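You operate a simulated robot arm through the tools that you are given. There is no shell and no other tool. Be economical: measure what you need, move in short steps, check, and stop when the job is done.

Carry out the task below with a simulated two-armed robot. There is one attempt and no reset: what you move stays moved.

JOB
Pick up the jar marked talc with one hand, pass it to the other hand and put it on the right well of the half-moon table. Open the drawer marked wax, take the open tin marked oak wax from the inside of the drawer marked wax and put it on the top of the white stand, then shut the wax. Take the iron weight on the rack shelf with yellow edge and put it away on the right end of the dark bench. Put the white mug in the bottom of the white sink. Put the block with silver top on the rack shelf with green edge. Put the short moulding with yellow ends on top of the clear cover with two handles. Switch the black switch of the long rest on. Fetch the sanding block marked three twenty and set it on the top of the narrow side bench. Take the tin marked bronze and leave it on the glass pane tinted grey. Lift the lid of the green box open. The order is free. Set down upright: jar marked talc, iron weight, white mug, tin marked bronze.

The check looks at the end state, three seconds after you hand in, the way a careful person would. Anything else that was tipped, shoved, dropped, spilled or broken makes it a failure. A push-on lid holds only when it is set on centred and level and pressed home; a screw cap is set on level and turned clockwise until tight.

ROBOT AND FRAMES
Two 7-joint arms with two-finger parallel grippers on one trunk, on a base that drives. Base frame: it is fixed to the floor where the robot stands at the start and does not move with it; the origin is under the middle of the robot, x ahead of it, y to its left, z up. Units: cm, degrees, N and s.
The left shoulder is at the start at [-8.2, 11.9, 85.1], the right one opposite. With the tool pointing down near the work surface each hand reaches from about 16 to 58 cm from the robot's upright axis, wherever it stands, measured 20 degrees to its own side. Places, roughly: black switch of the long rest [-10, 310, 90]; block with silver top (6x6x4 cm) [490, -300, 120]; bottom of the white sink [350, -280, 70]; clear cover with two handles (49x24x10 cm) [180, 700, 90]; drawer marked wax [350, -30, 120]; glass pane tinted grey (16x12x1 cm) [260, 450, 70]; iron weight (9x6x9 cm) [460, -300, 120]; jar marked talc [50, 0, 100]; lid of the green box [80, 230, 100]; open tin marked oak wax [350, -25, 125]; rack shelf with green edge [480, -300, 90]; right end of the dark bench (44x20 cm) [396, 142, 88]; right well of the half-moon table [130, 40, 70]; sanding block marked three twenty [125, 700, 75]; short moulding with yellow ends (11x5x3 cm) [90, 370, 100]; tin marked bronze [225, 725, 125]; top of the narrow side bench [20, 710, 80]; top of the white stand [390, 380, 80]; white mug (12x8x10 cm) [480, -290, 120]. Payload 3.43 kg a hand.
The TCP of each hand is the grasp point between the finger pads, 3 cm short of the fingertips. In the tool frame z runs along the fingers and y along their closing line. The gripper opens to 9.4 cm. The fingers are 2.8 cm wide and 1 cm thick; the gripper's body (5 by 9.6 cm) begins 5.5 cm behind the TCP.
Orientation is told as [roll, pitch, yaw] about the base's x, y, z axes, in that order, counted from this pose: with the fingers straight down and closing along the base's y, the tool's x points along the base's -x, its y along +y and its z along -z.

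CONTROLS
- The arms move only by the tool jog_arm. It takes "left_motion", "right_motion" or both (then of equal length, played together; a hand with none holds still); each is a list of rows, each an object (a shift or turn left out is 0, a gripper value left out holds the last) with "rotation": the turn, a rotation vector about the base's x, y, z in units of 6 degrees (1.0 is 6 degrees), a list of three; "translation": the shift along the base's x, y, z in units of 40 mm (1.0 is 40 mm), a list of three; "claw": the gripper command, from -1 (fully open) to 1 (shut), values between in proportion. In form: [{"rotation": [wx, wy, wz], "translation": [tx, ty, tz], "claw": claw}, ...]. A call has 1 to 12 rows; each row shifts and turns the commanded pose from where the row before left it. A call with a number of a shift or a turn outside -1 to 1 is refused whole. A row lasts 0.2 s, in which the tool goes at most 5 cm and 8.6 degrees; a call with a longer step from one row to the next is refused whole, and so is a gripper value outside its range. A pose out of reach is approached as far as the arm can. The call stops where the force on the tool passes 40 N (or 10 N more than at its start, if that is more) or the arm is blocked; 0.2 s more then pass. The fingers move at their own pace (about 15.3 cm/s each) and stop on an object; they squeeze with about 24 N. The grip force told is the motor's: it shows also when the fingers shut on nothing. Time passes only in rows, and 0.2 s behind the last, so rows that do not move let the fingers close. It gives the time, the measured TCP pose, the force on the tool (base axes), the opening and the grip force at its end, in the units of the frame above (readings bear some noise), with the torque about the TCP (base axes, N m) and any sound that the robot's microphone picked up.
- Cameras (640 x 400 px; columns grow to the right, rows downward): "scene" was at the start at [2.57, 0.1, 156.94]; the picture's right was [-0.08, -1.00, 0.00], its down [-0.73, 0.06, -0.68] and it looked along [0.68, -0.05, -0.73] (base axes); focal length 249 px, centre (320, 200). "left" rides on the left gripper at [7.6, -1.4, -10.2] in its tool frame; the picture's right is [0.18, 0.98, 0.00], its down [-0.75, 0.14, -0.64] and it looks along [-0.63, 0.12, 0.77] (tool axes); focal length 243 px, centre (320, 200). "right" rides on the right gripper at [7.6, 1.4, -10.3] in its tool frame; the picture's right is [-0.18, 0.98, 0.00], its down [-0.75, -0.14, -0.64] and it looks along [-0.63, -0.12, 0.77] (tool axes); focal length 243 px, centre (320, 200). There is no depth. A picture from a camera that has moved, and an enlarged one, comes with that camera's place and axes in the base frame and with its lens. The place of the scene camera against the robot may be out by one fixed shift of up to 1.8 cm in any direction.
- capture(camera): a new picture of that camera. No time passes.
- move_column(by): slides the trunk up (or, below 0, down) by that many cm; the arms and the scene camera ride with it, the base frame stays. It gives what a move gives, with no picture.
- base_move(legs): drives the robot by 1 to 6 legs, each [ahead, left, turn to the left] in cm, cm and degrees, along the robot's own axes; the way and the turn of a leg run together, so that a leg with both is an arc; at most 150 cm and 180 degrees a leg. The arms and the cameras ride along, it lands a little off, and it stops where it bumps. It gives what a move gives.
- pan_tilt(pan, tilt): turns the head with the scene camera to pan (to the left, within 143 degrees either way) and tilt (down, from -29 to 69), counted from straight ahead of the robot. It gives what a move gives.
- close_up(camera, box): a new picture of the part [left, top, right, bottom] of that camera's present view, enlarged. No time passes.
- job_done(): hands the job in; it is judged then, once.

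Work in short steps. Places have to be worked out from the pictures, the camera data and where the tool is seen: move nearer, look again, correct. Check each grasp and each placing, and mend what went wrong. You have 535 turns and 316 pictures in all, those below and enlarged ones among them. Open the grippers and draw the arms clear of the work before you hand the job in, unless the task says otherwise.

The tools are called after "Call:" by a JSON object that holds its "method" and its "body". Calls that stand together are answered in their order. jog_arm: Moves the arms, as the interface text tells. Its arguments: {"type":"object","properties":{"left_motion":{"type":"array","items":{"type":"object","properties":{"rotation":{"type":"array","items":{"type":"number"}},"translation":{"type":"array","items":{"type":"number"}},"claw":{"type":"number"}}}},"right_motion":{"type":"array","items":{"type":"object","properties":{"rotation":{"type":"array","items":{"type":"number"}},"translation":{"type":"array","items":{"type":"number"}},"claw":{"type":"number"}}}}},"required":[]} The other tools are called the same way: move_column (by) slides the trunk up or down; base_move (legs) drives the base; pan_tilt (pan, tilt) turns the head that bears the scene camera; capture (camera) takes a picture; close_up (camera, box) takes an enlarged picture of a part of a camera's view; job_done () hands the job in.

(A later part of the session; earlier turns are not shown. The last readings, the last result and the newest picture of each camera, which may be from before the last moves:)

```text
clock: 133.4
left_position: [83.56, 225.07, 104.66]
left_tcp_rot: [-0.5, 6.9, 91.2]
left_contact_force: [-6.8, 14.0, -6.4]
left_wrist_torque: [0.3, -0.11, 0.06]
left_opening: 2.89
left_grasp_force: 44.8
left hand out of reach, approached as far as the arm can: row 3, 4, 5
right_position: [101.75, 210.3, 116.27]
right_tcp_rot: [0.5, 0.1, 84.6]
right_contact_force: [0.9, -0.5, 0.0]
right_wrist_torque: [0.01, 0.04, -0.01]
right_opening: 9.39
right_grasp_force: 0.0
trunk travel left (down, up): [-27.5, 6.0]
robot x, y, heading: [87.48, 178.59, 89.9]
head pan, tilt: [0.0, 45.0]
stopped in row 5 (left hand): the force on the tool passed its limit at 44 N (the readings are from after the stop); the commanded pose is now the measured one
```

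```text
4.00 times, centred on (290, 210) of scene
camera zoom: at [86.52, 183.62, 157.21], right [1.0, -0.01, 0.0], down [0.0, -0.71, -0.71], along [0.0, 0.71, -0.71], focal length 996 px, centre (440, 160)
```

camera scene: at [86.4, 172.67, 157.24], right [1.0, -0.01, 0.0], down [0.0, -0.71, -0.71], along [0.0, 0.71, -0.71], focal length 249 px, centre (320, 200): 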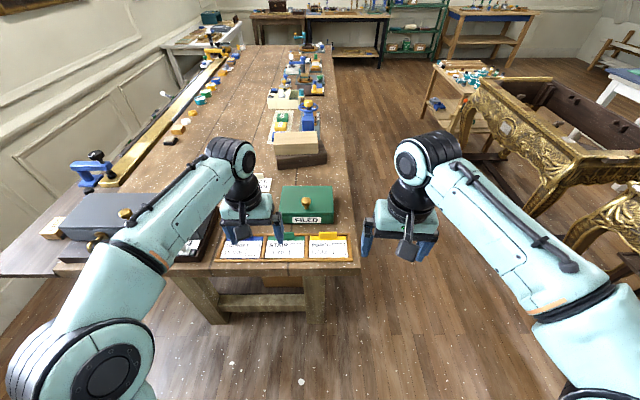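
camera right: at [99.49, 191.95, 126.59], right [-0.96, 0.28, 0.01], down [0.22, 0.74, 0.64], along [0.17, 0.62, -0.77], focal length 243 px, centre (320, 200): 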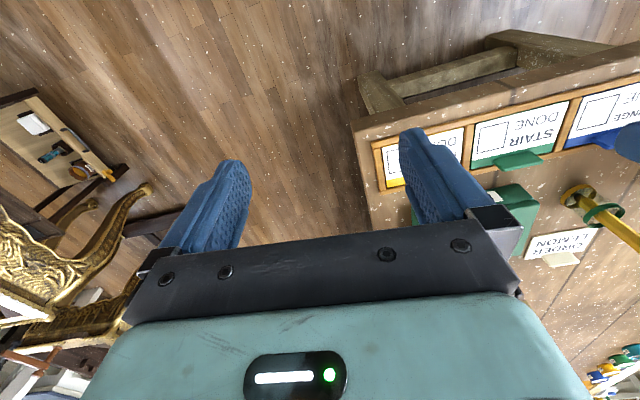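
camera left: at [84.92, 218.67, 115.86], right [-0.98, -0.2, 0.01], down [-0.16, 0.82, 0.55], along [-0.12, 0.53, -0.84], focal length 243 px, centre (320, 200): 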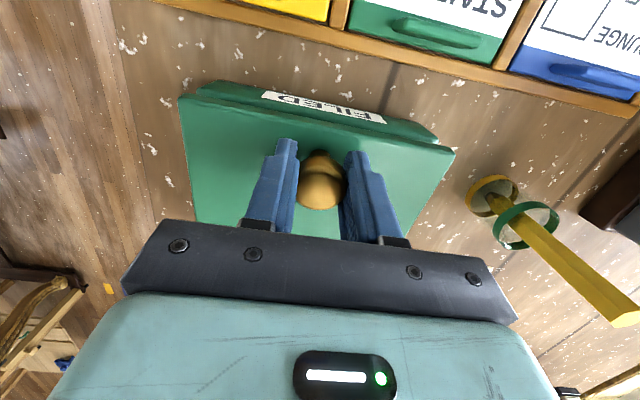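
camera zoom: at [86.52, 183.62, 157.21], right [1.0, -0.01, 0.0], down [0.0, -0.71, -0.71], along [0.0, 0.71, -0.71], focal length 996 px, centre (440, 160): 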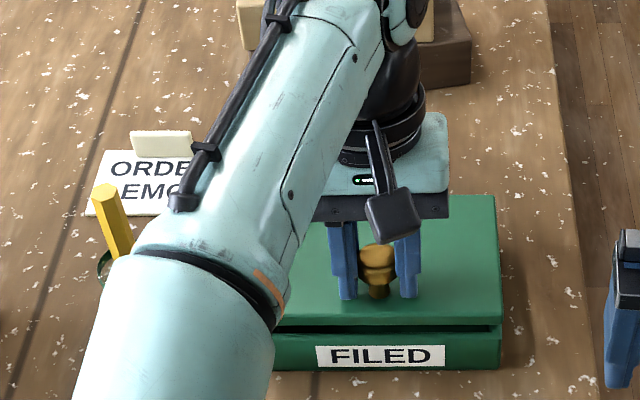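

The lid moves but the arm runs out of reach. I release the knob, raise the hand, raise the trunk 6 cm, and drive 8 cm closer.

Call:
{"method": "jog_arm", "body": {"left_motion": [{"translation": [0, 0, -0.2]}, {"claw": -1}, {"claw": -1}, {"translation": [0, -0.2, 0.5], "rotation": [0.6, 0, 0]}, {"translation": [0, -0.4, 0.5], "rotation": [0.55, 0, 0]}, {}]}}

Call:
{"method": "move_column", "body": {"by": 6}}

Call:
{"method": "base_move", "body": {"legs": [[8, 0, 0]]}}

Call:
{"method": "capture", "body": {"camera": "scene"}}

Call:
{"method": "capture", "body": {"camera": "left"}}

```text
clock: 134.8
left_position: [83.86, 222.33, 108.11]
left_tcp_rot: [-1.0, 0.0, 90.8]
left_contact_force: [-0.3, 0.0, -0.5]
left_wrist_torque: [-0.04, -0.01, 0.01]
left_opening: 9.4
left_grasp_force: 0.1
right_position: [101.7, 210.07, 116.21]
right_tcp_rot: [0.4, 0.0, 84.7]
right_contact_force: [-0.2, 0.3, 0.4]
right_wrist_torque: [-0.02, 0.02, 0.0]
right_opening: 9.37
right_grasp_force: 0.1
trunk travel left (down, up): [-27.5, 6.0]
robot x, y, heading: [87.42, 178.65, 89.5]
head pan, tilt: [0.0, 45.0]
```

```text
clock: 135.8
left_position: [83.56, 222.27, 114.11]
left_tcp_rot: [-0.9, 0.1, 90.8]
left_contact_force: [0.7, -0.9, -0.4]
left_wrist_torque: [0.02, 0.02, -0.02]
left_opening: 9.38
left_grasp_force: 0.2
right_position: [101.66, 209.92, 122.27]
right_tcp_rot: [0.4, 0.0, 84.7]
right_contact_force: [-0.6, 0.2, -0.4]
right_wrist_torque: [0.07, -0.03, 0.01]
right_opening: 9.37
right_grasp_force: 0.0
trunk travel left (down, up): [-33.5, 0.0]
robot x, y, heading: [87.43, 178.65, 89.8]
head pan, tilt: [0.0, 45.0]
```

```text
clock: 136.8
left_position: [83.76, 230.1, 114.1]
left_tcp_rot: [-0.9, -0.1, 90.8]
left_contact_force: [-0.3, 0.9, -0.4]
left_wrist_torque: [-0.02, -0.02, 0.0]
left_opening: 9.41
left_grasp_force: 0.0
right_position: [101.68, 217.76, 122.31]
right_tcp_rot: [0.5, 0.0, 84.7]
right_contact_force: [-0.2, 0.8, -0.5]
right_wrist_torque: [-0.01, -0.03, -0.02]
right_opening: 9.42
right_grasp_force: 0.2
trunk travel left (down, up): [-33.5, 0.0]
robot x, y, heading: [87.51, 186.84, 89.7]
head pan, tilt: [0.0, 45.0]
```

```text
253 pictures are left
camera scene: at [86.49, 191.03, 163.52], right [1.0, -0.01, 0.0], down [0.0, -0.71, -0.71], along [0.0, 0.71, -0.71], focal length 249 px, centre (320, 200)
```

scene: 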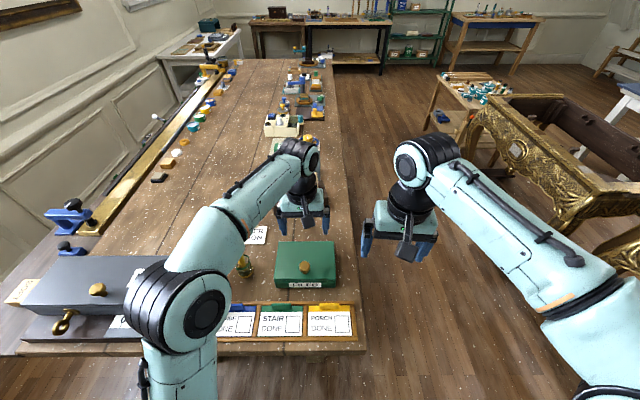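

```text
252 pictures are left
camera left: at [85.08, 222.4, 124.41], right [-0.98, -0.2, -0.02], down [-0.16, 0.75, 0.64], along [-0.11, 0.63, -0.77], focal length 243 px, centre (320, 200)
```

left: 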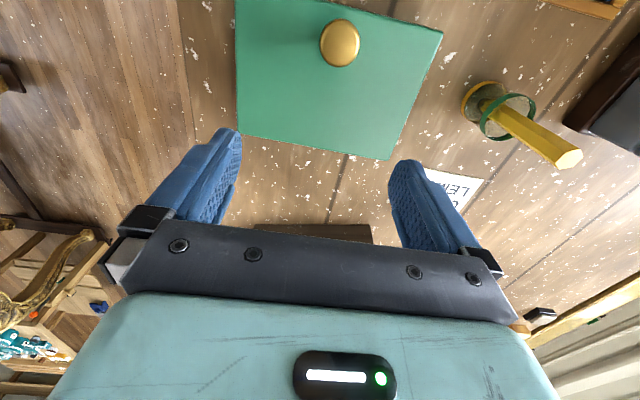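

Now in better reach. I regrip the knob.

Call:
{"method": "jog_arm", "body": {"left_motion": [{"translation": [-0.05, -0.6, 0]}, {"translation": [0, -0.62, -0.4]}, {"translation": [0, 0, -0.8]}, {"translation": [0, 0, -0.8]}, {"translation": [0, 0, -0.55]}, {}, {"claw": 1}, {"claw": 1}, {"claw": 1}, {"claw": 1}]}}

Call:
{"method": "capture", "body": {"camera": "left"}}

```text
clock: 139.0
left_position: [83.55, 225.14, 104.0]
left_tcp_rot: [-0.9, 0.1, 91.0]
left_contact_force: [-11.4, -0.5, -0.3]
left_wrist_torque: [-0.12, 0.23, 0.05]
left_opening: 2.88
left_grasp_force: 45.2
right_position: [101.63, 217.85, 122.38]
right_tcp_rot: [0.3, 0.0, 84.7]
right_contact_force: [-1.3, 0.0, 0.1]
right_wrist_torque: [0.01, -0.01, 0.03]
right_opening: 9.43
right_grasp_force: 0.1
trunk travel left (down, up): [-33.5, 0.0]
robot x, y, heading: [87.45, 186.72, 89.8]
head pan, tilt: [0.0, 45.0]
```

```text
251 pictures are left
camera left: at [84.82, 217.43, 114.23], right [-0.98, -0.2, -0.01], down [-0.16, 0.75, 0.64], along [-0.12, 0.63, -0.77], focal length 243 px, centre (320, 200)
```

left: 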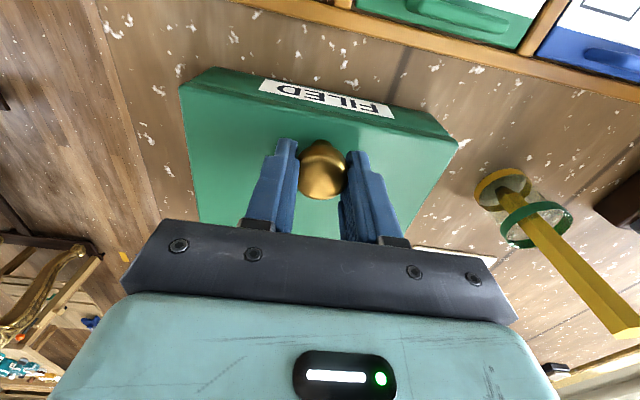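

Knob held again. I swing along the arc without turning the hand.

Call:
{"method": "jog_arm", "body": {"left_motion": [{"translation": [0, 0.128, 0.34]}, {"translation": [0, 0.175, 0.32]}, {"translation": [0, 0.218, 0.293]}, {"translation": [0, 0.258, 0.258]}, {"translation": [0, 0.29, 0.222]}, {"translation": [0, 0.318, 0.178]}, {}]}}

Call:
{"method": "capture", "body": {"camera": "left"}}

Call:
{"method": "capture", "body": {"camera": "scene"}}

```text
clock: 140.6
left_position: [83.54, 230.62, 110.59]
left_tcp_rot: [-0.9, 0.0, 90.7]
left_contact_force: [-8.1, -16.0, 5.4]
left_wrist_torque: [-1.41, 0.04, -0.17]
left_opening: 2.87
left_grasp_force: 45.4
right_position: [101.65, 217.71, 122.38]
right_tcp_rot: [0.3, -0.2, 84.7]
right_contact_force: [-0.3, -0.4, -0.4]
right_wrist_torque: [-0.02, -0.02, -0.01]
right_opening: 9.41
right_grasp_force: 0.1
trunk travel left (down, up): [-33.5, 0.0]
robot x, y, heading: [87.55, 186.99, 89.9]
head pan, tilt: [0.0, 45.0]
```

```text
250 pictures are left
camera left: at [84.77, 222.86, 120.82], right [-0.98, -0.2, -0.02], down [-0.16, 0.75, 0.64], along [-0.11, 0.63, -0.77], focal length 243 px, centre (320, 200)
```

left: 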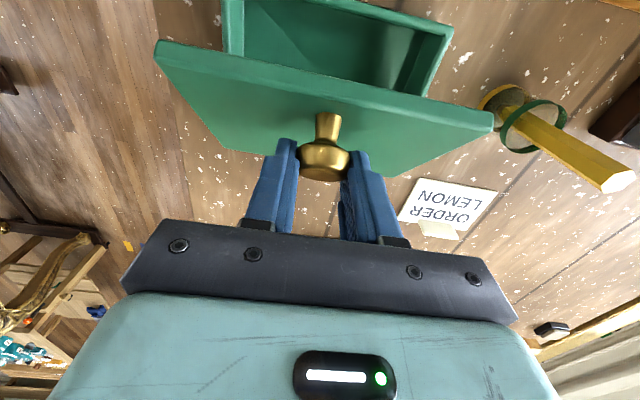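

```text
249 pictures are left
camera scene: at [86.35, 190.76, 163.56], right [1.0, -0.01, 0.0], down [0.0, -0.71, -0.71], along [0.0, 0.71, -0.71], focal length 249 px, centre (320, 200)
```

scene: 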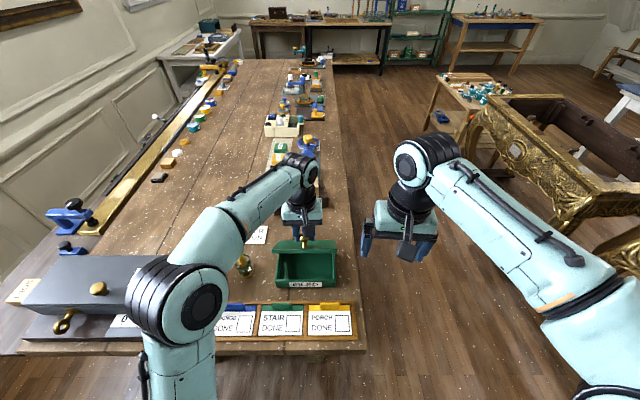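

The lid is about 50–60° open. I continue the arc.

Call:
{"method": "jog_arm", "body": {"left_motion": [{"translation": [0, 0.34, 0.132]}, {"translation": [0, 0.353, 0.083]}, {"translation": [0, 0.363, 0.035]}, {"translation": [0, 0.365, -0.018]}, {"translation": [0, 0.358, -0.068]}, {}]}}

Call:
{"method": "capture", "body": {"camera": "left"}}

Call:
{"method": "close_up", "body": {"camera": "scene", "box": [220, 180, 380, 280]}}

```text
clock: 142.1
left_position: [83.35, 237.92, 111.51]
left_tcp_rot: [-1.4, -0.6, 90.9]
left_contact_force: [-2.9, -4.1, 14.4]
left_wrist_torque: [-0.94, 0.12, 0.11]
left_opening: 2.72
left_grasp_force: 44.9
right_position: [101.62, 217.81, 122.19]
right_tcp_rot: [0.2, -0.1, 84.7]
right_contact_force: [0.1, 0.0, -0.3]
right_wrist_torque: [0.03, -0.01, 0.0]
right_opening: 9.41
right_grasp_force: 0.1
trunk travel left (down, up): [-33.5, 0.0]
robot x, y, heading: [87.22, 186.69, 89.9]
head pan, tilt: [0.0, 45.0]
stopped in row 6 (left hand): the force on the tool passed its limit at 41 N (the readings are from after the stop); the commanded pose is now the measured one
```

```text
248 pictures are left
camera left: at [84.72, 230.11, 121.7], right [-0.98, -0.2, -0.02], down [-0.17, 0.74, 0.65], along [-0.11, 0.64, -0.76], focal length 243 px, centre (320, 200)
```

left: 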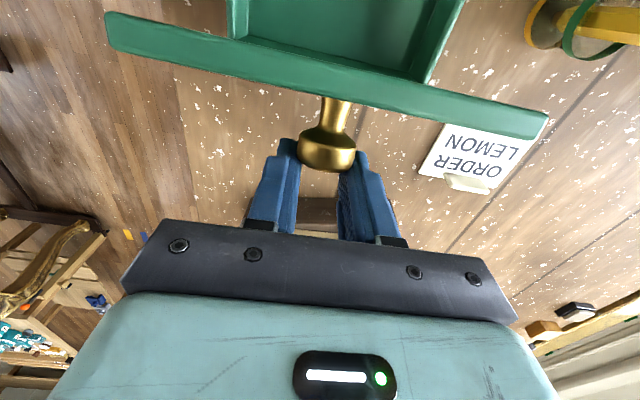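

```text
4.00 times, centred on (300, 230) of scene
camera zoom: at [86.48, 190.97, 163.53], right [1.0, -0.01, 0.0], down [0.0, -0.71, -0.71], along [0.0, 0.71, -0.71], focal length 996 px, centre (400, 80)
```

zoom: 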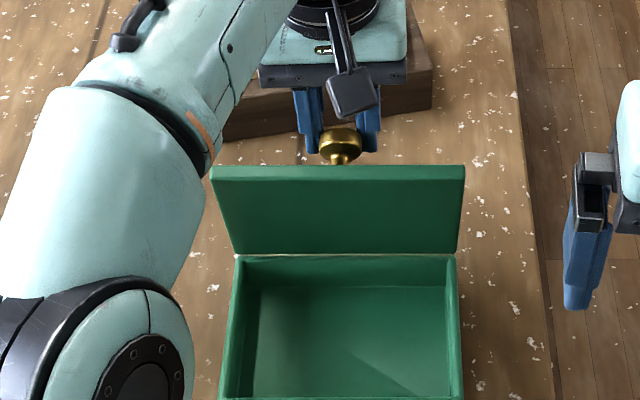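

The lid is about vertical. A few more steps to tip it past upright.

Call:
{"method": "jog_arm", "body": {"left_motion": [{"translation": [0, 0.2, -0.1]}, {"translation": [0, 0.32, -0.12]}, {"translation": [0, 0.3, -0.17]}, {}]}}

Call:
{"method": "capture", "body": {"camera": "left"}}

Call:
{"method": "close_up", "body": {"camera": "scene", "box": [220, 180, 380, 280]}}

```text
clock: 143.1
left_position: [83.5, 241.11, 109.53]
left_tcp_rot: [-1.2, -0.7, 90.8]
left_contact_force: [-0.2, -0.5, -0.4]
left_wrist_torque: [0.01, 0.01, 0.0]
left_opening: 0.0
left_grasp_force: 32.7
left hand out of reach, approached as far as the arm can: row 3
right_position: [101.72, 217.88, 122.22]
right_tcp_rot: [0.5, 0.0, 84.7]
right_contact_force: [0.1, 0.0, 0.4]
right_wrist_torque: [0.03, 0.01, 0.0]
right_opening: 9.4
right_grasp_force: 0.2
trunk travel left (down, up): [-33.5, 0.0]
robot x, y, heading: [87.67, 186.66, 89.7]
head pan, tilt: [0.0, 45.0]
```

```text
246 pictures are left
camera left: at [84.67, 233.27, 119.69], right [-0.98, -0.2, -0.02], down [-0.17, 0.74, 0.65], along [-0.11, 0.64, -0.76], focal length 243 px, centre (320, 200)
```

left: 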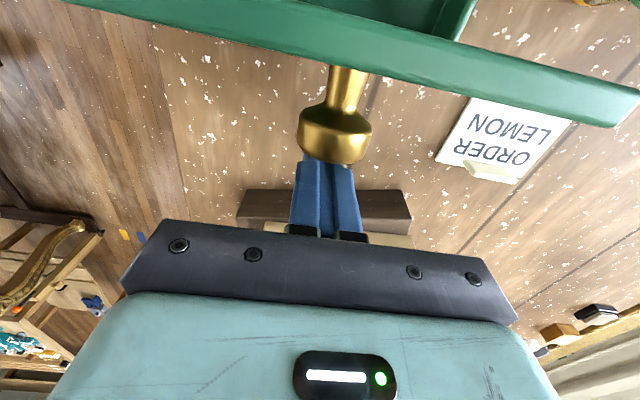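

```text
4.00 times, centred on (300, 230) of scene
camera zoom: at [86.48, 191.09, 163.54], right [1.0, -0.01, 0.0], down [0.0, -0.71, -0.71], along [0.0, 0.71, -0.71], focal length 996 px, centre (400, 80)
```

zoom: 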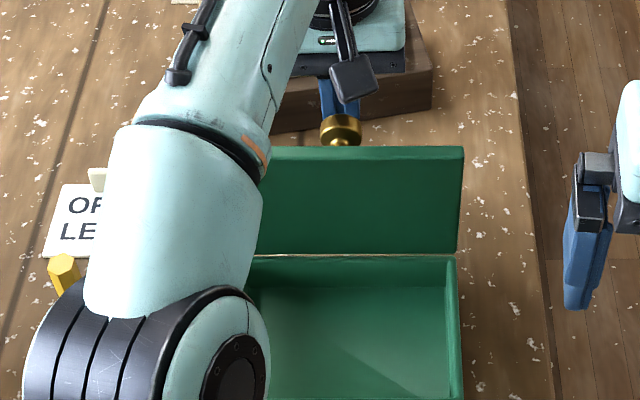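

The fingers slipped off after tipping the lid; it stays up. The hand is now behind the lid, so I move sideways left past the lid, then up and back.

Call:
{"method": "jog_arm", "body": {"left_motion": [{"translation": [-0.8, 0.1, 0]}, {"translation": [-0.9, 0, 0]}, {"translation": [-0.9, 0, 0.1]}, {"translation": [-0.9, 0, 0.2]}, {"translation": [-0.4, -0.3, 0.5]}, {"translation": [0, -0.5, 0.7]}, {"translation": [0, -0.6, 0.7]}, {"translation": [0, -0.8, 0.5]}, {"translation": [0, -0.9, 0]}, {"translation": [0, -0.9, 0]}, {}]}}

Call:
{"method": "capture", "body": {"camera": "scene"}}

```text
clock: 145.5
left_position: [67.97, 225.62, 120.28]
left_tcp_rot: [-1.2, -0.5, 90.9]
left_contact_force: [-0.5, 0.5, 0.2]
left_wrist_torque: [0.01, -0.04, 0.02]
left_opening: 0.0
left_grasp_force: 33.2
right_position: [101.7, 217.98, 122.25]
right_tcp_rot: [0.4, 0.0, 84.7]
right_contact_force: [0.1, 1.1, -0.1]
right_wrist_torque: [0.0, 0.0, -0.01]
right_opening: 9.4
right_grasp_force: 0.1
trunk travel left (down, up): [-33.5, 0.0]
robot x, y, heading: [87.66, 186.93, 89.8]
head pan, tilt: [0.0, 45.0]
```

```text
244 pictures are left
camera scene: at [86.52, 191.19, 163.55], right [1.0, -0.01, 0.0], down [0.0, -0.71, -0.71], along [0.0, 0.71, -0.71], focal length 249 px, centre (320, 200)
```

scene: 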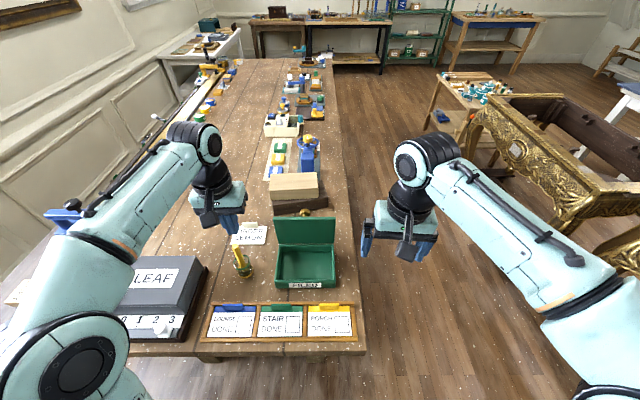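

The green box is open. Now I look left for the long rest and its black switch.

Call:
{"method": "pan_tilt", "body": {"pan": 40, "tilt": 25}}

Call:
{"method": "capture", "body": {"camera": "scene"}}

Call:
{"method": "close_up", "body": {"camera": "scene", "box": [280, 60, 600, 260]}}

```text
clock: 146.6
left_position: [67.96, 225.63, 120.28]
left_tcp_rot: [-1.3, -0.5, 90.8]
left_contact_force: [-0.7, -0.5, -0.2]
left_wrist_torque: [0.0, 0.01, 0.0]
left_opening: 0.0
left_grasp_force: 32.6
right_position: [101.64, 217.82, 122.29]
right_tcp_rot: [0.5, 0.0, 84.6]
right_contact_force: [0.0, 0.1, -0.2]
right_wrist_torque: [0.0, -0.01, 0.02]
right_opening: 9.4
right_grasp_force: 0.0
trunk travel left (down, up): [-33.5, 0.0]
robot x, y, heading: [87.47, 186.68, 90.0]
head pan, tilt: [40.0, 25.0]
```

```text
243 pictures are left
camera scene: at [80.57, 190.08, 166.61], right [0.77, 0.64, 0.0], down [0.27, -0.33, -0.91], along [-0.58, 0.7, -0.42], focal length 249 px, centre (320, 200)
```

scene: 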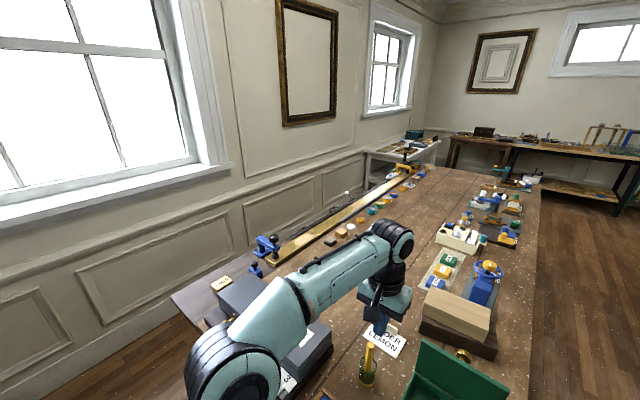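

```text
2.00 times, centred on (440, 160) of scene
camera zoom: at [80.57, 190.08, 166.61], right [0.77, 0.64, 0.0], down [0.27, -0.33, -0.91], along [-0.58, 0.7, -0.42], focal length 498 px, centre (80, 280)
```

zoom: 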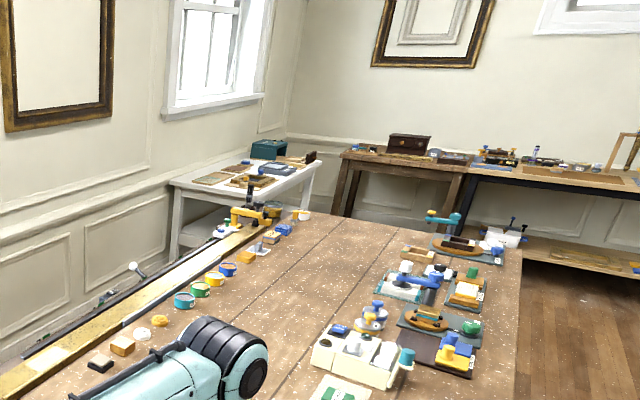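

I zoom in more along the long gilded bar on the bench's left edge.

Call:
{"method": "close_up", "body": {"camera": "scene", "box": [240, 140, 400, 240]}}

Call:
{"method": "close_up", "body": {"camera": "scene", "box": [340, 120, 500, 220]}}

```text
4.00 times, centred on (320, 190) of scene
camera zoom: at [80.57, 190.08, 166.61], right [0.77, 0.64, 0.0], down [0.27, -0.33, -0.91], along [-0.58, 0.7, -0.42], focal length 996 px, centre (320, 240)
```

zoom: 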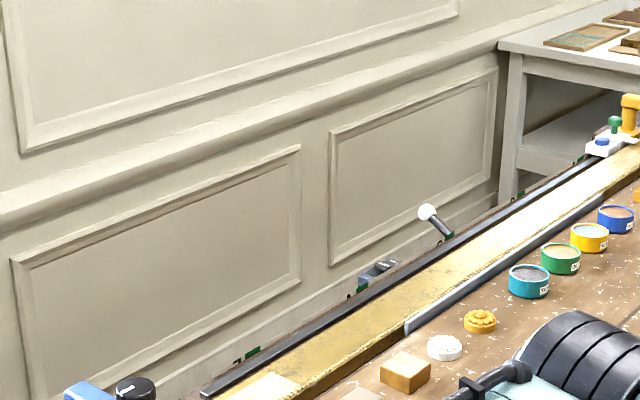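

```text
4.00 times, centred on (420, 170) of scene
camera zoom: at [80.57, 190.08, 166.61], right [0.77, 0.64, 0.0], down [0.27, -0.33, -0.91], along [-0.58, 0.7, -0.42], focal length 996 px, centre (-80, 320)
```

zoom: 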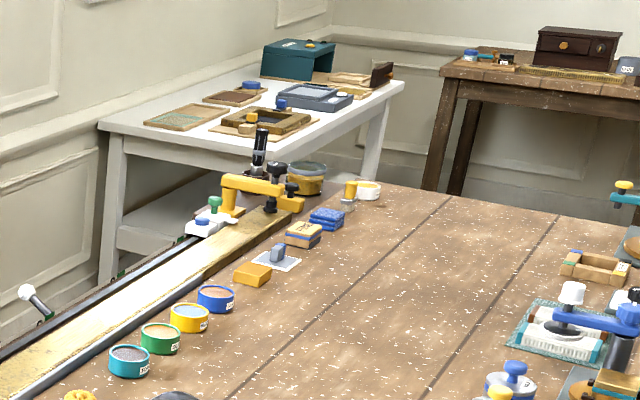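

The switch seems to be the rocker on the wall side of the rest near [-8, 312, 92]; so I go round into the aisle along the window wall. First look at that path.

Call:
{"method": "base_move", "body": {"legs": [[-22, 0, 0]]}}

Call:
{"method": "pan_tilt", "body": {"pan": 85, "tilt": 30}}

Call:
{"method": "capture", "body": {"camera": "scene"}}

```text
clock: 148.3
left_position: [67.86, 203.27, 120.36]
left_tcp_rot: [-1.1, -0.6, 91.0]
left_contact_force: [0.1, -0.7, -0.2]
left_wrist_torque: [-0.01, 0.03, -0.01]
left_opening: 0.0
left_grasp_force: 32.4
right_position: [101.61, 195.57, 122.28]
right_tcp_rot: [0.4, 0.0, 84.8]
right_contact_force: [0.1, 0.0, -1.0]
right_wrist_torque: [0.03, -0.01, 0.02]
right_opening: 9.39
right_grasp_force: 0.0
trunk travel left (down, up): [-33.5, 0.0]
robot x, y, heading: [86.98, 164.56, 89.9]
head pan, tilt: [40.0, 25.0]
```

```text
clock: 149.4
left_position: [67.98, 203.29, 120.34]
left_tcp_rot: [-1.2, -0.6, 90.9]
left_contact_force: [-0.8, 0.2, 0.7]
left_wrist_torque: [0.03, 0.03, -0.03]
left_opening: 0.0
left_grasp_force: 32.7
right_position: [101.64, 195.49, 122.26]
right_tcp_rot: [0.4, 0.0, 84.7]
right_contact_force: [0.1, 0.5, -0.5]
right_wrist_torque: [0.04, -0.02, 0.0]
right_opening: 9.42
right_grasp_force: 0.0
trunk travel left (down, up): [-33.5, 0.0]
robot x, y, heading: [87.19, 164.24, 89.7]
head pan, tilt: [85.0, 30.0]
```

```text
239 pictures are left
camera scene: at [77.33, 161.4, 165.81], right [0.09, 1.0, 0.0], down [0.5, -0.05, -0.87], along [-0.86, 0.08, -0.5], focal length 249 px, centre (320, 200)
```

scene: 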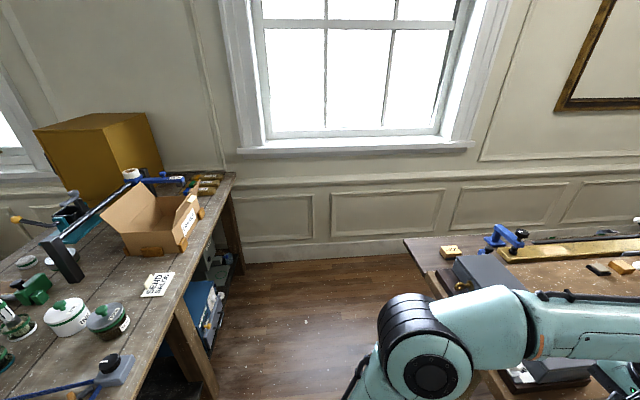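

Clear aisle: wall at x≈-103, bench edge at x≈-5. I strafe left, drive up the aisle and turn to face the rest.

Call:
{"method": "base_move", "body": {"legs": [[0, 144, 0], [142, 0, 0], [0, 0, -90]]}}

Call:
{"method": "pan_tilt", "body": {"pan": 0, "tilt": 50}}

Call:
{"method": "capture", "body": {"camera": "scene"}}

```text
clock: 172.2
left_position: [-18.93, 324.58, 120.34]
left_tcp_rot: [-1.1, -0.6, 4.4]
left_contact_force: [-0.1, 0.7, 0.4]
left_wrist_torque: [0.01, -0.03, 0.0]
left_opening: 0.0
left_grasp_force: 32.9
right_position: [-24.63, 290.45, 122.31]
right_tcp_rot: [0.4, 0.0, -1.8]
right_contact_force: [0.2, 0.0, -0.6]
right_wrist_torque: [0.03, 0.0, 0.01]
right_opening: 9.4
right_grasp_force: 0.1
trunk travel left (down, up): [-33.5, 0.0]
robot x, y, heading: [-56.6, 302.81, 3.4]
head pan, tilt: [85.0, 30.0]
```

```text
clock: 173.8
left_position: [-18.78, 324.71, 120.25]
left_tcp_rot: [-1.3, -0.6, 4.5]
left_contact_force: [-0.2, 0.2, 0.5]
left_wrist_torque: [-0.02, 0.0, -0.01]
left_opening: 0.0
left_grasp_force: 33.0
right_position: [-24.5, 290.43, 122.33]
right_tcp_rot: [0.4, 0.0, -1.7]
right_contact_force: [-0.5, -0.1, -0.4]
right_wrist_torque: [-0.01, -0.02, 0.01]
right_opening: 9.42
right_grasp_force: 0.1
trunk travel left (down, up): [-33.5, 0.0]
robot x, y, heading: [-56.38, 302.54, 3.3]
head pan, tilt: [0.0, 50.0]
```

```text
238 pictures are left
camera scene: at [-54.28, 303.65, 162.86], right [0.06, -1.0, 0.0], down [-0.76, -0.04, -0.64], along [0.64, 0.04, -0.77], focal length 249 px, centre (320, 200)
```

scene: 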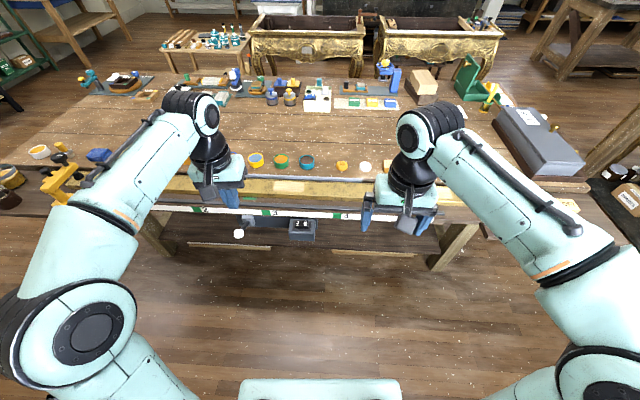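

Call:
{"method": "close_up", "body": {"camera": "scene", "box": [220, 180, 380, 280]}}

Call:
{"method": "capture", "body": {"camera": "right"}}

Call:
{"method": "capture", "body": {"camera": "left"}}

```text
4.00 times, centred on (300, 230) of scene
camera zoom: at [-54.28, 303.65, 162.86], right [0.06, -1.0, 0.0], down [-0.76, -0.04, -0.64], along [0.64, 0.04, -0.77], focal length 996 px, centre (400, 80)
```

zoom: 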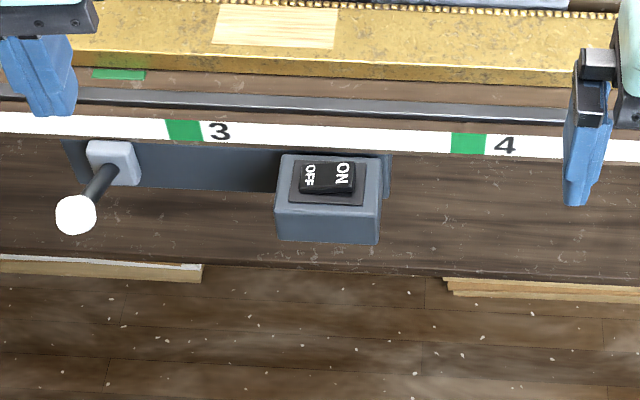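

```text
236 pictures are left
camera right: at [-32.21, 292.07, 132.6], right [0.21, 0.98, 0.01], down [0.75, -0.17, 0.64], along [0.63, -0.13, -0.77], focal length 243 px, centre (320, 200)
```

right: 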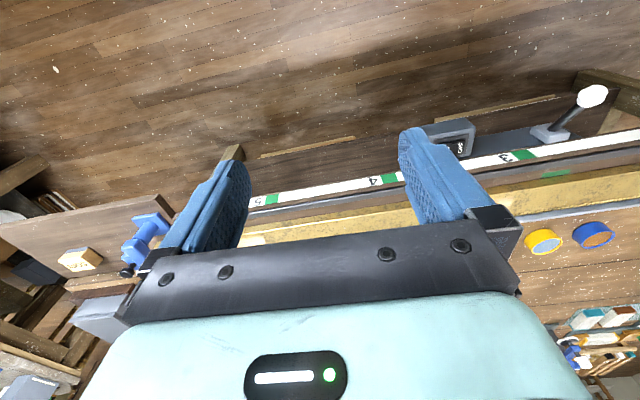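

```text
235 pictures are left
camera left: at [-26.52, 322.64, 130.57], right [-0.26, 0.97, -0.02], down [0.73, 0.21, 0.65], along [0.63, 0.15, -0.76], focal length 243 px, centre (320, 200)
```

left: 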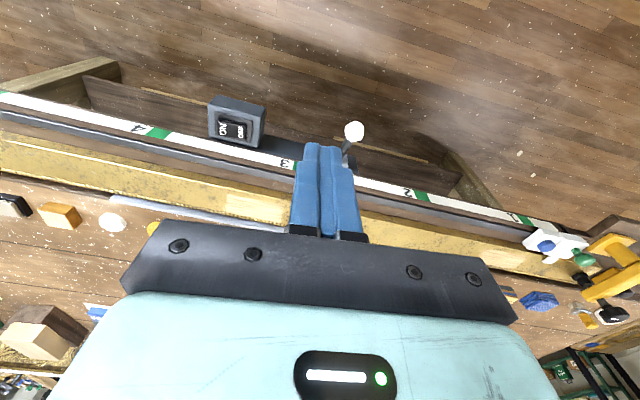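

Rocker found: ON half at about [-7.3, 311.4, 95], OFF half beyond it at +y. I bring the left hand (closed) above the ON end and check.

Call:
{"method": "jog_arm", "body": {"left_motion": [{"translation": [0.5, -0.6, -0.5]}, {"translation": [0.6, -0.7, -0.6]}, {"translation": [0.6, -0.7, -0.6]}, {"translation": [0.6, -0.7, -0.6]}, {"translation": [0.58, -0.78, -0.6]}, {}]}}

Call:
{"method": "capture", "body": {"camera": "left"}}

Call:
{"method": "close_up", "body": {"camera": "scene", "box": [240, 180, 400, 280]}}

```text
clock: 175.2
left_position: [-7.46, 310.84, 108.84]
left_tcp_rot: [-1.2, -0.6, 4.4]
left_contact_force: [-0.7, 0.5, 0.8]
left_wrist_torque: [-0.04, 0.01, -0.01]
left_opening: 0.0
left_grasp_force: 32.4
right_position: [-24.49, 290.44, 122.31]
right_tcp_rot: [0.3, -0.1, -1.7]
right_contact_force: [-0.2, 0.1, 0.1]
right_wrist_torque: [-0.03, -0.01, -0.02]
right_opening: 9.4
right_grasp_force: 0.2
trunk travel left (down, up): [-33.5, 0.0]
robot x, y, heading: [-56.84, 303.37, 3.1]
head pan, tilt: [0.0, 50.0]
```

```text
234 pictures are left
camera left: at [-15.14, 308.92, 119.06], right [-0.26, 0.97, -0.02], down [0.73, 0.21, 0.65], along [0.63, 0.15, -0.76], focal length 243 px, centre (320, 200)
```

left: 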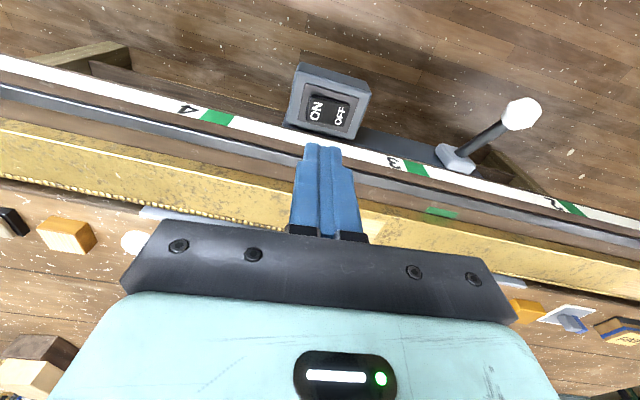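

```text
4.00 times, centred on (320, 230) of scene
camera zoom: at [-54.35, 303.71, 162.86], right [0.06, -1.0, 0.0], down [-0.76, -0.04, -0.64], along [0.64, 0.04, -0.77], focal length 996 px, centre (320, 80)
```

zoom: 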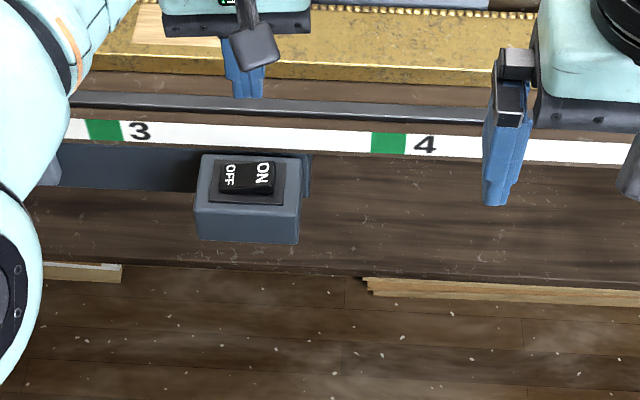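

ON half refined to about [-5.7, 310.6, 92.4]. I align and press down gently.

Call:
{"method": "jog_arm", "body": {"left_motion": [{"translation": [0.3, -0.15, -0.8]}, {"translation": [0, 0, -0.8]}, {"translation": [0, 0, -0.8]}, {"translation": [0, 0, -0.4]}, {}]}}

Call:
{"method": "capture", "body": {"camera": "left"}}

Call:
{"method": "close_up", "body": {"camera": "scene", "box": [240, 180, 400, 280]}}

```text
clock: 176.4
left_position: [-5.95, 310.17, 97.37]
left_tcp_rot: [-1.2, -0.6, 4.5]
left_contact_force: [-0.2, 0.9, 0.4]
left_wrist_torque: [0.03, 0.0, -0.02]
left_opening: 0.0
left_grasp_force: 33.0
right_position: [-24.53, 290.45, 122.26]
right_tcp_rot: [0.5, -0.1, -1.7]
right_contact_force: [0.6, -0.2, 0.2]
right_wrist_torque: [0.01, -0.02, -0.03]
right_opening: 9.4
right_grasp_force: 0.0
trunk travel left (down, up): [-33.5, 0.0]
robot x, y, heading: [-56.6, 302.94, 3.4]
head pan, tilt: [0.0, 50.0]
```

```text
232 pictures are left
camera left: at [-13.54, 308.31, 107.58], right [-0.26, 0.97, -0.02], down [0.73, 0.21, 0.65], along [0.63, 0.15, -0.76], focal length 243 px, centre (320, 200)
```

left: 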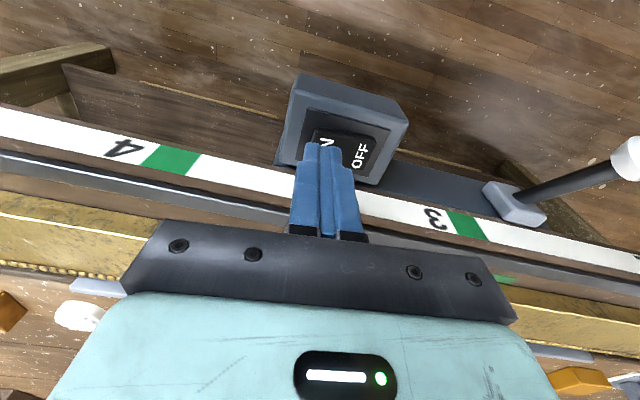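

```text
4.00 times, centred on (320, 230) of scene
camera zoom: at [-54.29, 303.64, 162.86], right [0.06, -1.0, 0.0], down [-0.76, -0.04, -0.64], along [0.64, 0.04, -0.77], focal length 996 px, centre (320, 80)
```

zoom: 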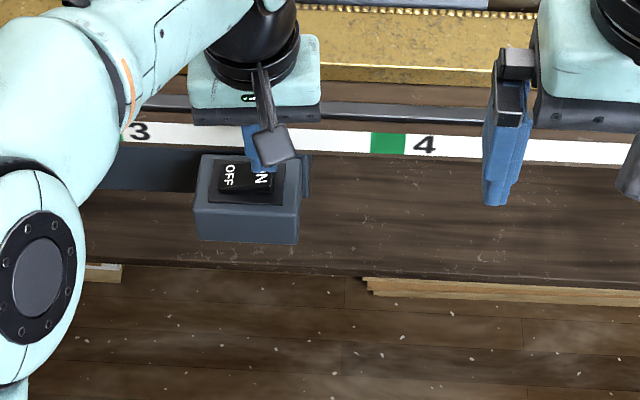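

Finger slightly too far in +x; shift −0.8 cm and press.

Call:
{"method": "jog_arm", "body": {"left_motion": [{"translation": [-0.2, -0.08, -0.1]}, {"translation": [0, 0, -0.2]}, {"translation": [0, 0, -0.15]}, {"translation": [0, 0, -0.1]}, {"translation": [0, 0, -0.1]}, {"translation": [0, 0, -0.1]}, {}]}}

Call:
{"method": "capture", "body": {"camera": "left"}}

```text
clock: 178.0
left_position: [-6.95, 309.8, 94.55]
left_tcp_rot: [-1.2, -0.6, 4.4]
left_contact_force: [1.1, 0.0, -0.3]
left_wrist_torque: [-0.04, 0.01, -0.01]
left_opening: 0.0
left_grasp_force: 33.2
right_position: [-24.6, 290.46, 122.4]
right_tcp_rot: [0.3, -0.1, -1.7]
right_contact_force: [1.1, -1.0, 0.0]
right_wrist_torque: [0.0, 0.01, 0.02]
right_opening: 9.4
right_grasp_force: 0.1
trunk travel left (down, up): [-33.5, 0.0]
robot x, y, heading: [-56.34, 302.91, 3.5]
head pan, tilt: [0.0, 50.0]
```

```text
230 pictures are left
camera left: at [-14.58, 307.79, 104.73], right [-0.26, 0.97, -0.02], down [0.73, 0.21, 0.65], along [0.63, 0.15, -0.76], focal length 243 px, centre (320, 200)
```

left: 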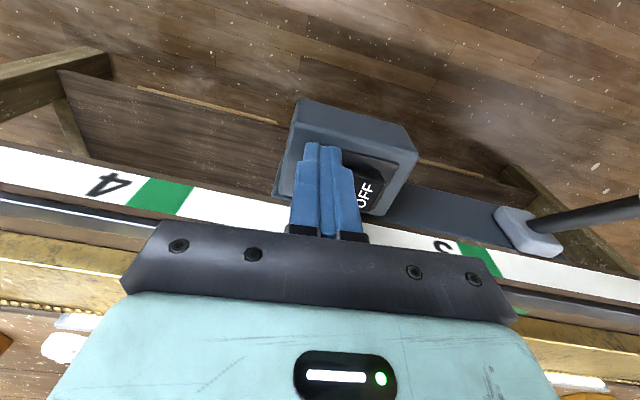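

No contact yet at tip z 91.5; I continue down in small steps.

Call:
{"method": "jog_arm", "body": {"left_motion": [{"translation": [0, 0, -0.1]}, {"translation": [0, 0, -0.1]}, {"translation": [0, 0, -0.1]}, {"translation": [0, 0, -0.1]}, {"translation": [0, 0, -0.1]}, {"translation": [0, 0, -0.1]}, {}]}}

Call:
{"method": "capture", "body": {"camera": "left"}}

```text
clock: 178.7
left_position: [-6.92, 309.67, 94.48]
left_tcp_rot: [-1.4, -1.3, 4.5]
left_contact_force: [-9.4, 1.9, 18.4]
left_wrist_torque: [0.24, 0.22, 0.13]
left_opening: 0.04
left_grasp_force: 33.8
right_position: [-24.79, 290.42, 122.32]
right_tcp_rot: [0.3, -0.1, -1.8]
right_contact_force: [-0.8, 0.5, 0.5]
right_wrist_torque: [0.0, 0.01, -0.01]
right_opening: 9.4
right_grasp_force: 0.1
trunk travel left (down, up): [-33.5, 0.0]
robot x, y, heading: [-56.69, 302.75, 3.2]
head pan, tilt: [0.0, 50.0]
stopped in row 3 (left hand): the force on the tool passed its limit at 45 N (the readings are from after the stop); the commanded pose is now the measured one
```

```text
229 pictures are left
camera left: at [-14.68, 307.79, 104.58], right [-0.26, 0.97, -0.03], down [0.73, 0.21, 0.65], along [0.64, 0.15, -0.76], focal length 243 px, centre (320, 200)
```

left: 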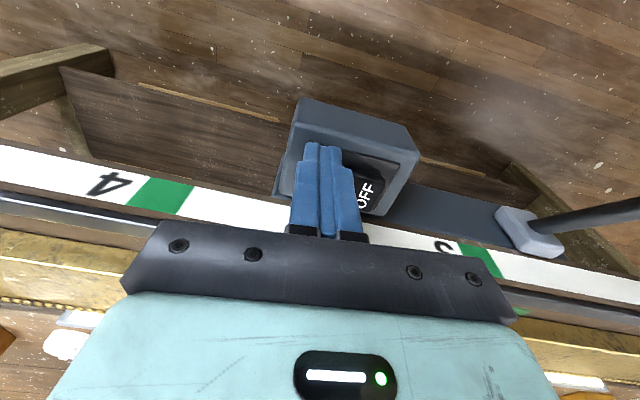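

Contact made. I lift off and look at the rocker's state.

Call:
{"method": "jog_arm", "body": {"left_motion": [{"translation": [0, 0, 0.6]}, {"translation": [-0.4, 0.6, 0.8]}, {"translation": [-0.5, 0.8, 0.5]}, {"translation": [-0.5, 0.8, 0]}, {}]}}

Call:
{"method": "close_up", "body": {"camera": "scene", "box": [270, 195, 350, 245]}}

Call:
{"method": "capture", "body": {"camera": "left"}}

```text
clock: 179.9
left_position: [-12.36, 318.56, 101.9]
left_tcp_rot: [-1.4, -1.2, 4.5]
left_contact_force: [-0.7, 1.2, 0.3]
left_wrist_torque: [0.01, -0.01, 0.0]
left_opening: 0.03
left_grasp_force: 33.1
right_position: [-24.48, 290.34, 122.28]
right_tcp_rot: [0.4, 0.0, -1.7]
right_contact_force: [0.4, -0.3, 0.1]
right_wrist_torque: [0.03, 0.0, 0.03]
right_opening: 9.39
right_grasp_force: 0.1
trunk travel left (down, up): [-33.5, 0.0]
robot x, y, heading: [-56.52, 302.92, 3.4]
head pan, tilt: [0.0, 50.0]
```

```text
8.00 times, centred on (310, 220) of scene
camera zoom: at [-54.26, 303.59, 162.86], right [0.06, -1.0, 0.0], down [-0.76, -0.04, -0.64], along [0.64, 0.04, -0.77], focal length 1992 px, centre (400, 40)
```

zoom: 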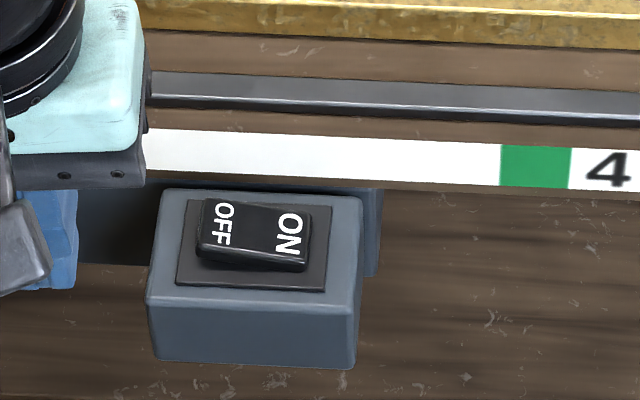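

```text
227 pictures are left
camera left: at [-20.12, 316.59, 111.98], right [-0.26, 0.97, -0.03], down [0.73, 0.21, 0.65], along [0.64, 0.15, -0.76], focal length 243 px, centre (320, 200)
```

left: 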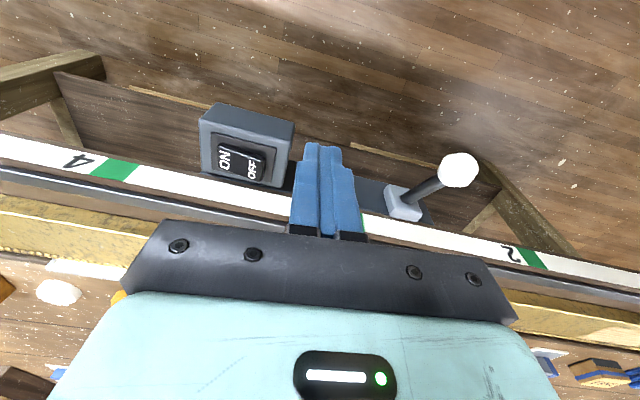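

I compare the rocker's tilt in an enlarged left-camera view.

Call:
{"method": "close_up", "body": {"camera": "left", "box": [190, 95, 310, 195]}}

```text
4.00 times, centred on (250, 145) of left
camera zoom: at [-20.12, 316.59, 111.98], right [-0.26, 0.97, -0.03], down [0.73, 0.21, 0.65], along [0.64, 0.15, -0.76], focal length 970 px, centre (600, 420)
```

zoom: 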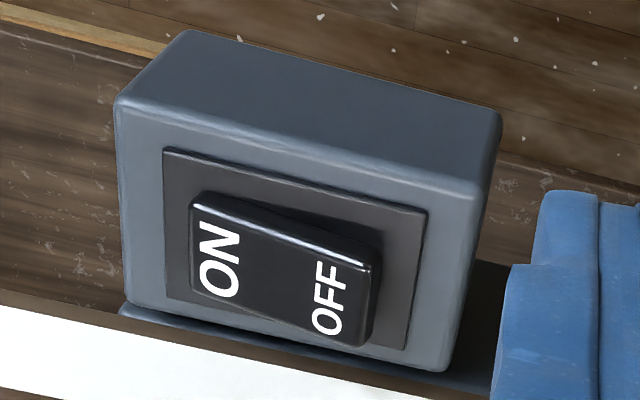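

The ON side is now pressed in flush, OFF raised: switched on. I retract the left hand and drive back round to the bench's right side, toward the moulding near [90, 370].

Call:
{"method": "jog_arm", "body": {"left_motion": [{"translation": [-0.5, 0, 0.8]}, {"translation": [-0.7, 0, 0.8]}, {"translation": [-0.7, 0, 0.8]}, {"translation": [-0.7, 0, 0.8], "claw": -1}, {"translation": [0, -0.3, 0.8]}, {}]}}

Call:
{"method": "base_move", "body": {"legs": [[-3, 0, 86.6], [-140, 0, 0], [0, -150, 0], [0, -70, 0]]}}

Call:
{"method": "pan_tilt", "body": {"pan": 0, "tilt": 35}}

Call:
{"method": "capture", "body": {"camera": "scene"}}

```text
clock: 181.3
left_position: [-23.28, 317.32, 117.7]
left_tcp_rot: [-1.5, -1.2, 4.5]
left_contact_force: [0.1, -0.3, 0.6]
left_wrist_torque: [-0.04, -0.03, -0.01]
left_opening: 9.43
left_grasp_force: 0.0
right_position: [-24.58, 290.37, 122.24]
right_tcp_rot: [0.3, 0.0, -1.7]
right_contact_force: [-0.2, 0.0, -0.1]
right_wrist_torque: [-0.01, 0.01, 0.02]
right_opening: 9.39
right_grasp_force: 0.0
trunk travel left (down, up): [-33.5, 0.0]
robot x, y, heading: [-56.58, 302.56, 3.7]
head pan, tilt: [0.0, 50.0]
```

```text
clock: 210.8
left_position: [144.63, 184.63, 117.62]
left_tcp_rot: [-1.4, -1.0, 88.4]
left_contact_force: [0.1, -0.8, -0.1]
left_wrist_torque: [-0.03, 0.0, 0.01]
left_opening: 9.41
left_grasp_force: 0.0
right_position: [171.06, 180.45, 122.32]
right_tcp_rot: [0.4, 0.1, 82.2]
right_contact_force: [1.0, 0.1, 0.5]
right_wrist_torque: [0.02, 0.03, -0.02]
right_opening: 9.4
right_grasp_force: 0.1
trunk travel left (down, up): [-33.5, 0.0]
robot x, y, heading: [155.22, 149.69, 87.4]
head pan, tilt: [0.0, 50.0]
```

```text
clock: 211.6
left_position: [144.63, 184.71, 117.61]
left_tcp_rot: [-1.3, -1.1, 88.4]
left_contact_force: [-0.2, 0.0, -1.3]
left_wrist_torque: [-0.01, -0.02, -0.03]
left_opening: 9.43
left_grasp_force: 0.0
right_position: [171.02, 180.39, 122.44]
right_tcp_rot: [0.4, 0.1, 82.2]
right_contact_force: [1.1, 0.4, -0.2]
right_wrist_torque: [0.03, 0.0, 0.0]
right_opening: 9.4
right_grasp_force: 0.1
trunk travel left (down, up): [-33.5, 0.0]
robot x, y, heading: [155.83, 149.97, 87.2]
head pan, tilt: [0.0, 35.0]
```

```text
225 pictures are left
camera scene: at [154.69, 154.95, 165.03], right [1.0, -0.05, 0.0], down [-0.03, -0.57, -0.82], along [0.04, 0.82, -0.57], focal length 249 px, centre (320, 200)
```

scene: 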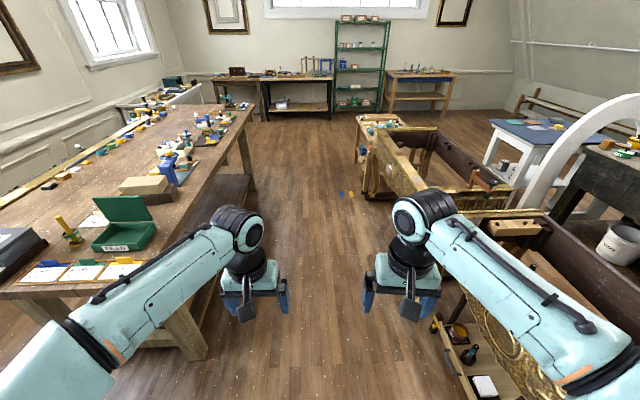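

The green box stays open. I drive up the right aisle to y≈370 and turn to face the bench.

Call:
{"method": "base_move", "body": {"legs": [[0, 0, 2.8], [150, 0, 0], [68, 0, 0], [0, 0, 90]]}}

Call:
{"method": "pan_tilt", "body": {"pan": 0, "tilt": 45}}

Call:
{"method": "capture", "body": {"camera": "scene"}}

```text
clock: 226.6
left_position: [115.63, 355.73, 117.78]
left_tcp_rot: [-1.4, -1.1, -177.0]
left_contact_force: [0.5, -0.1, 0.0]
left_wrist_torque: [0.02, -0.02, 0.02]
left_opening: 9.39
left_grasp_force: 0.1
right_position: [117.62, 382.41, 122.34]
right_tcp_rot: [0.4, 0.0, 176.9]
right_contact_force: [0.2, 0.3, -0.7]
right_wrist_torque: [-0.06, 0.03, -0.04]
right_opening: 9.39
right_grasp_force: 0.1
trunk travel left (down, up): [-33.5, 0.0]
robot x, y, heading: [149.6, 369.22, -178.2]
head pan, tilt: [0.0, 35.0]
```

```text
clock: 227.3
left_position: [115.51, 355.62, 117.63]
left_tcp_rot: [-1.4, -1.0, -177.0]
left_contact_force: [-0.1, 0.4, -0.6]
left_wrist_torque: [-0.01, -0.02, -0.04]
left_opening: 9.39
left_grasp_force: 0.0
right_position: [117.65, 382.31, 122.28]
right_tcp_rot: [0.4, -0.1, 176.7]
right_contact_force: [-0.7, 0.7, -0.5]
right_wrist_torque: [-0.02, 0.0, 0.0]
right_opening: 9.4
right_grasp_force: 0.2
trunk travel left (down, up): [-33.5, 0.0]
robot x, y, heading: [149.3, 369.1, -178.3]
head pan, tilt: [0.0, 45.0]
```

```text
224 pictures are left
camera scene: at [144.75, 369.86, 163.56], right [-0.03, 1.0, 0.0], down [0.71, 0.02, -0.71], along [-0.71, -0.02, -0.71], focal length 249 px, centre (320, 200)
```

scene: 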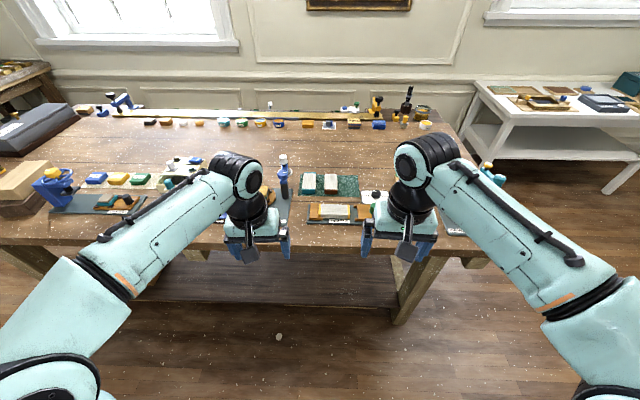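

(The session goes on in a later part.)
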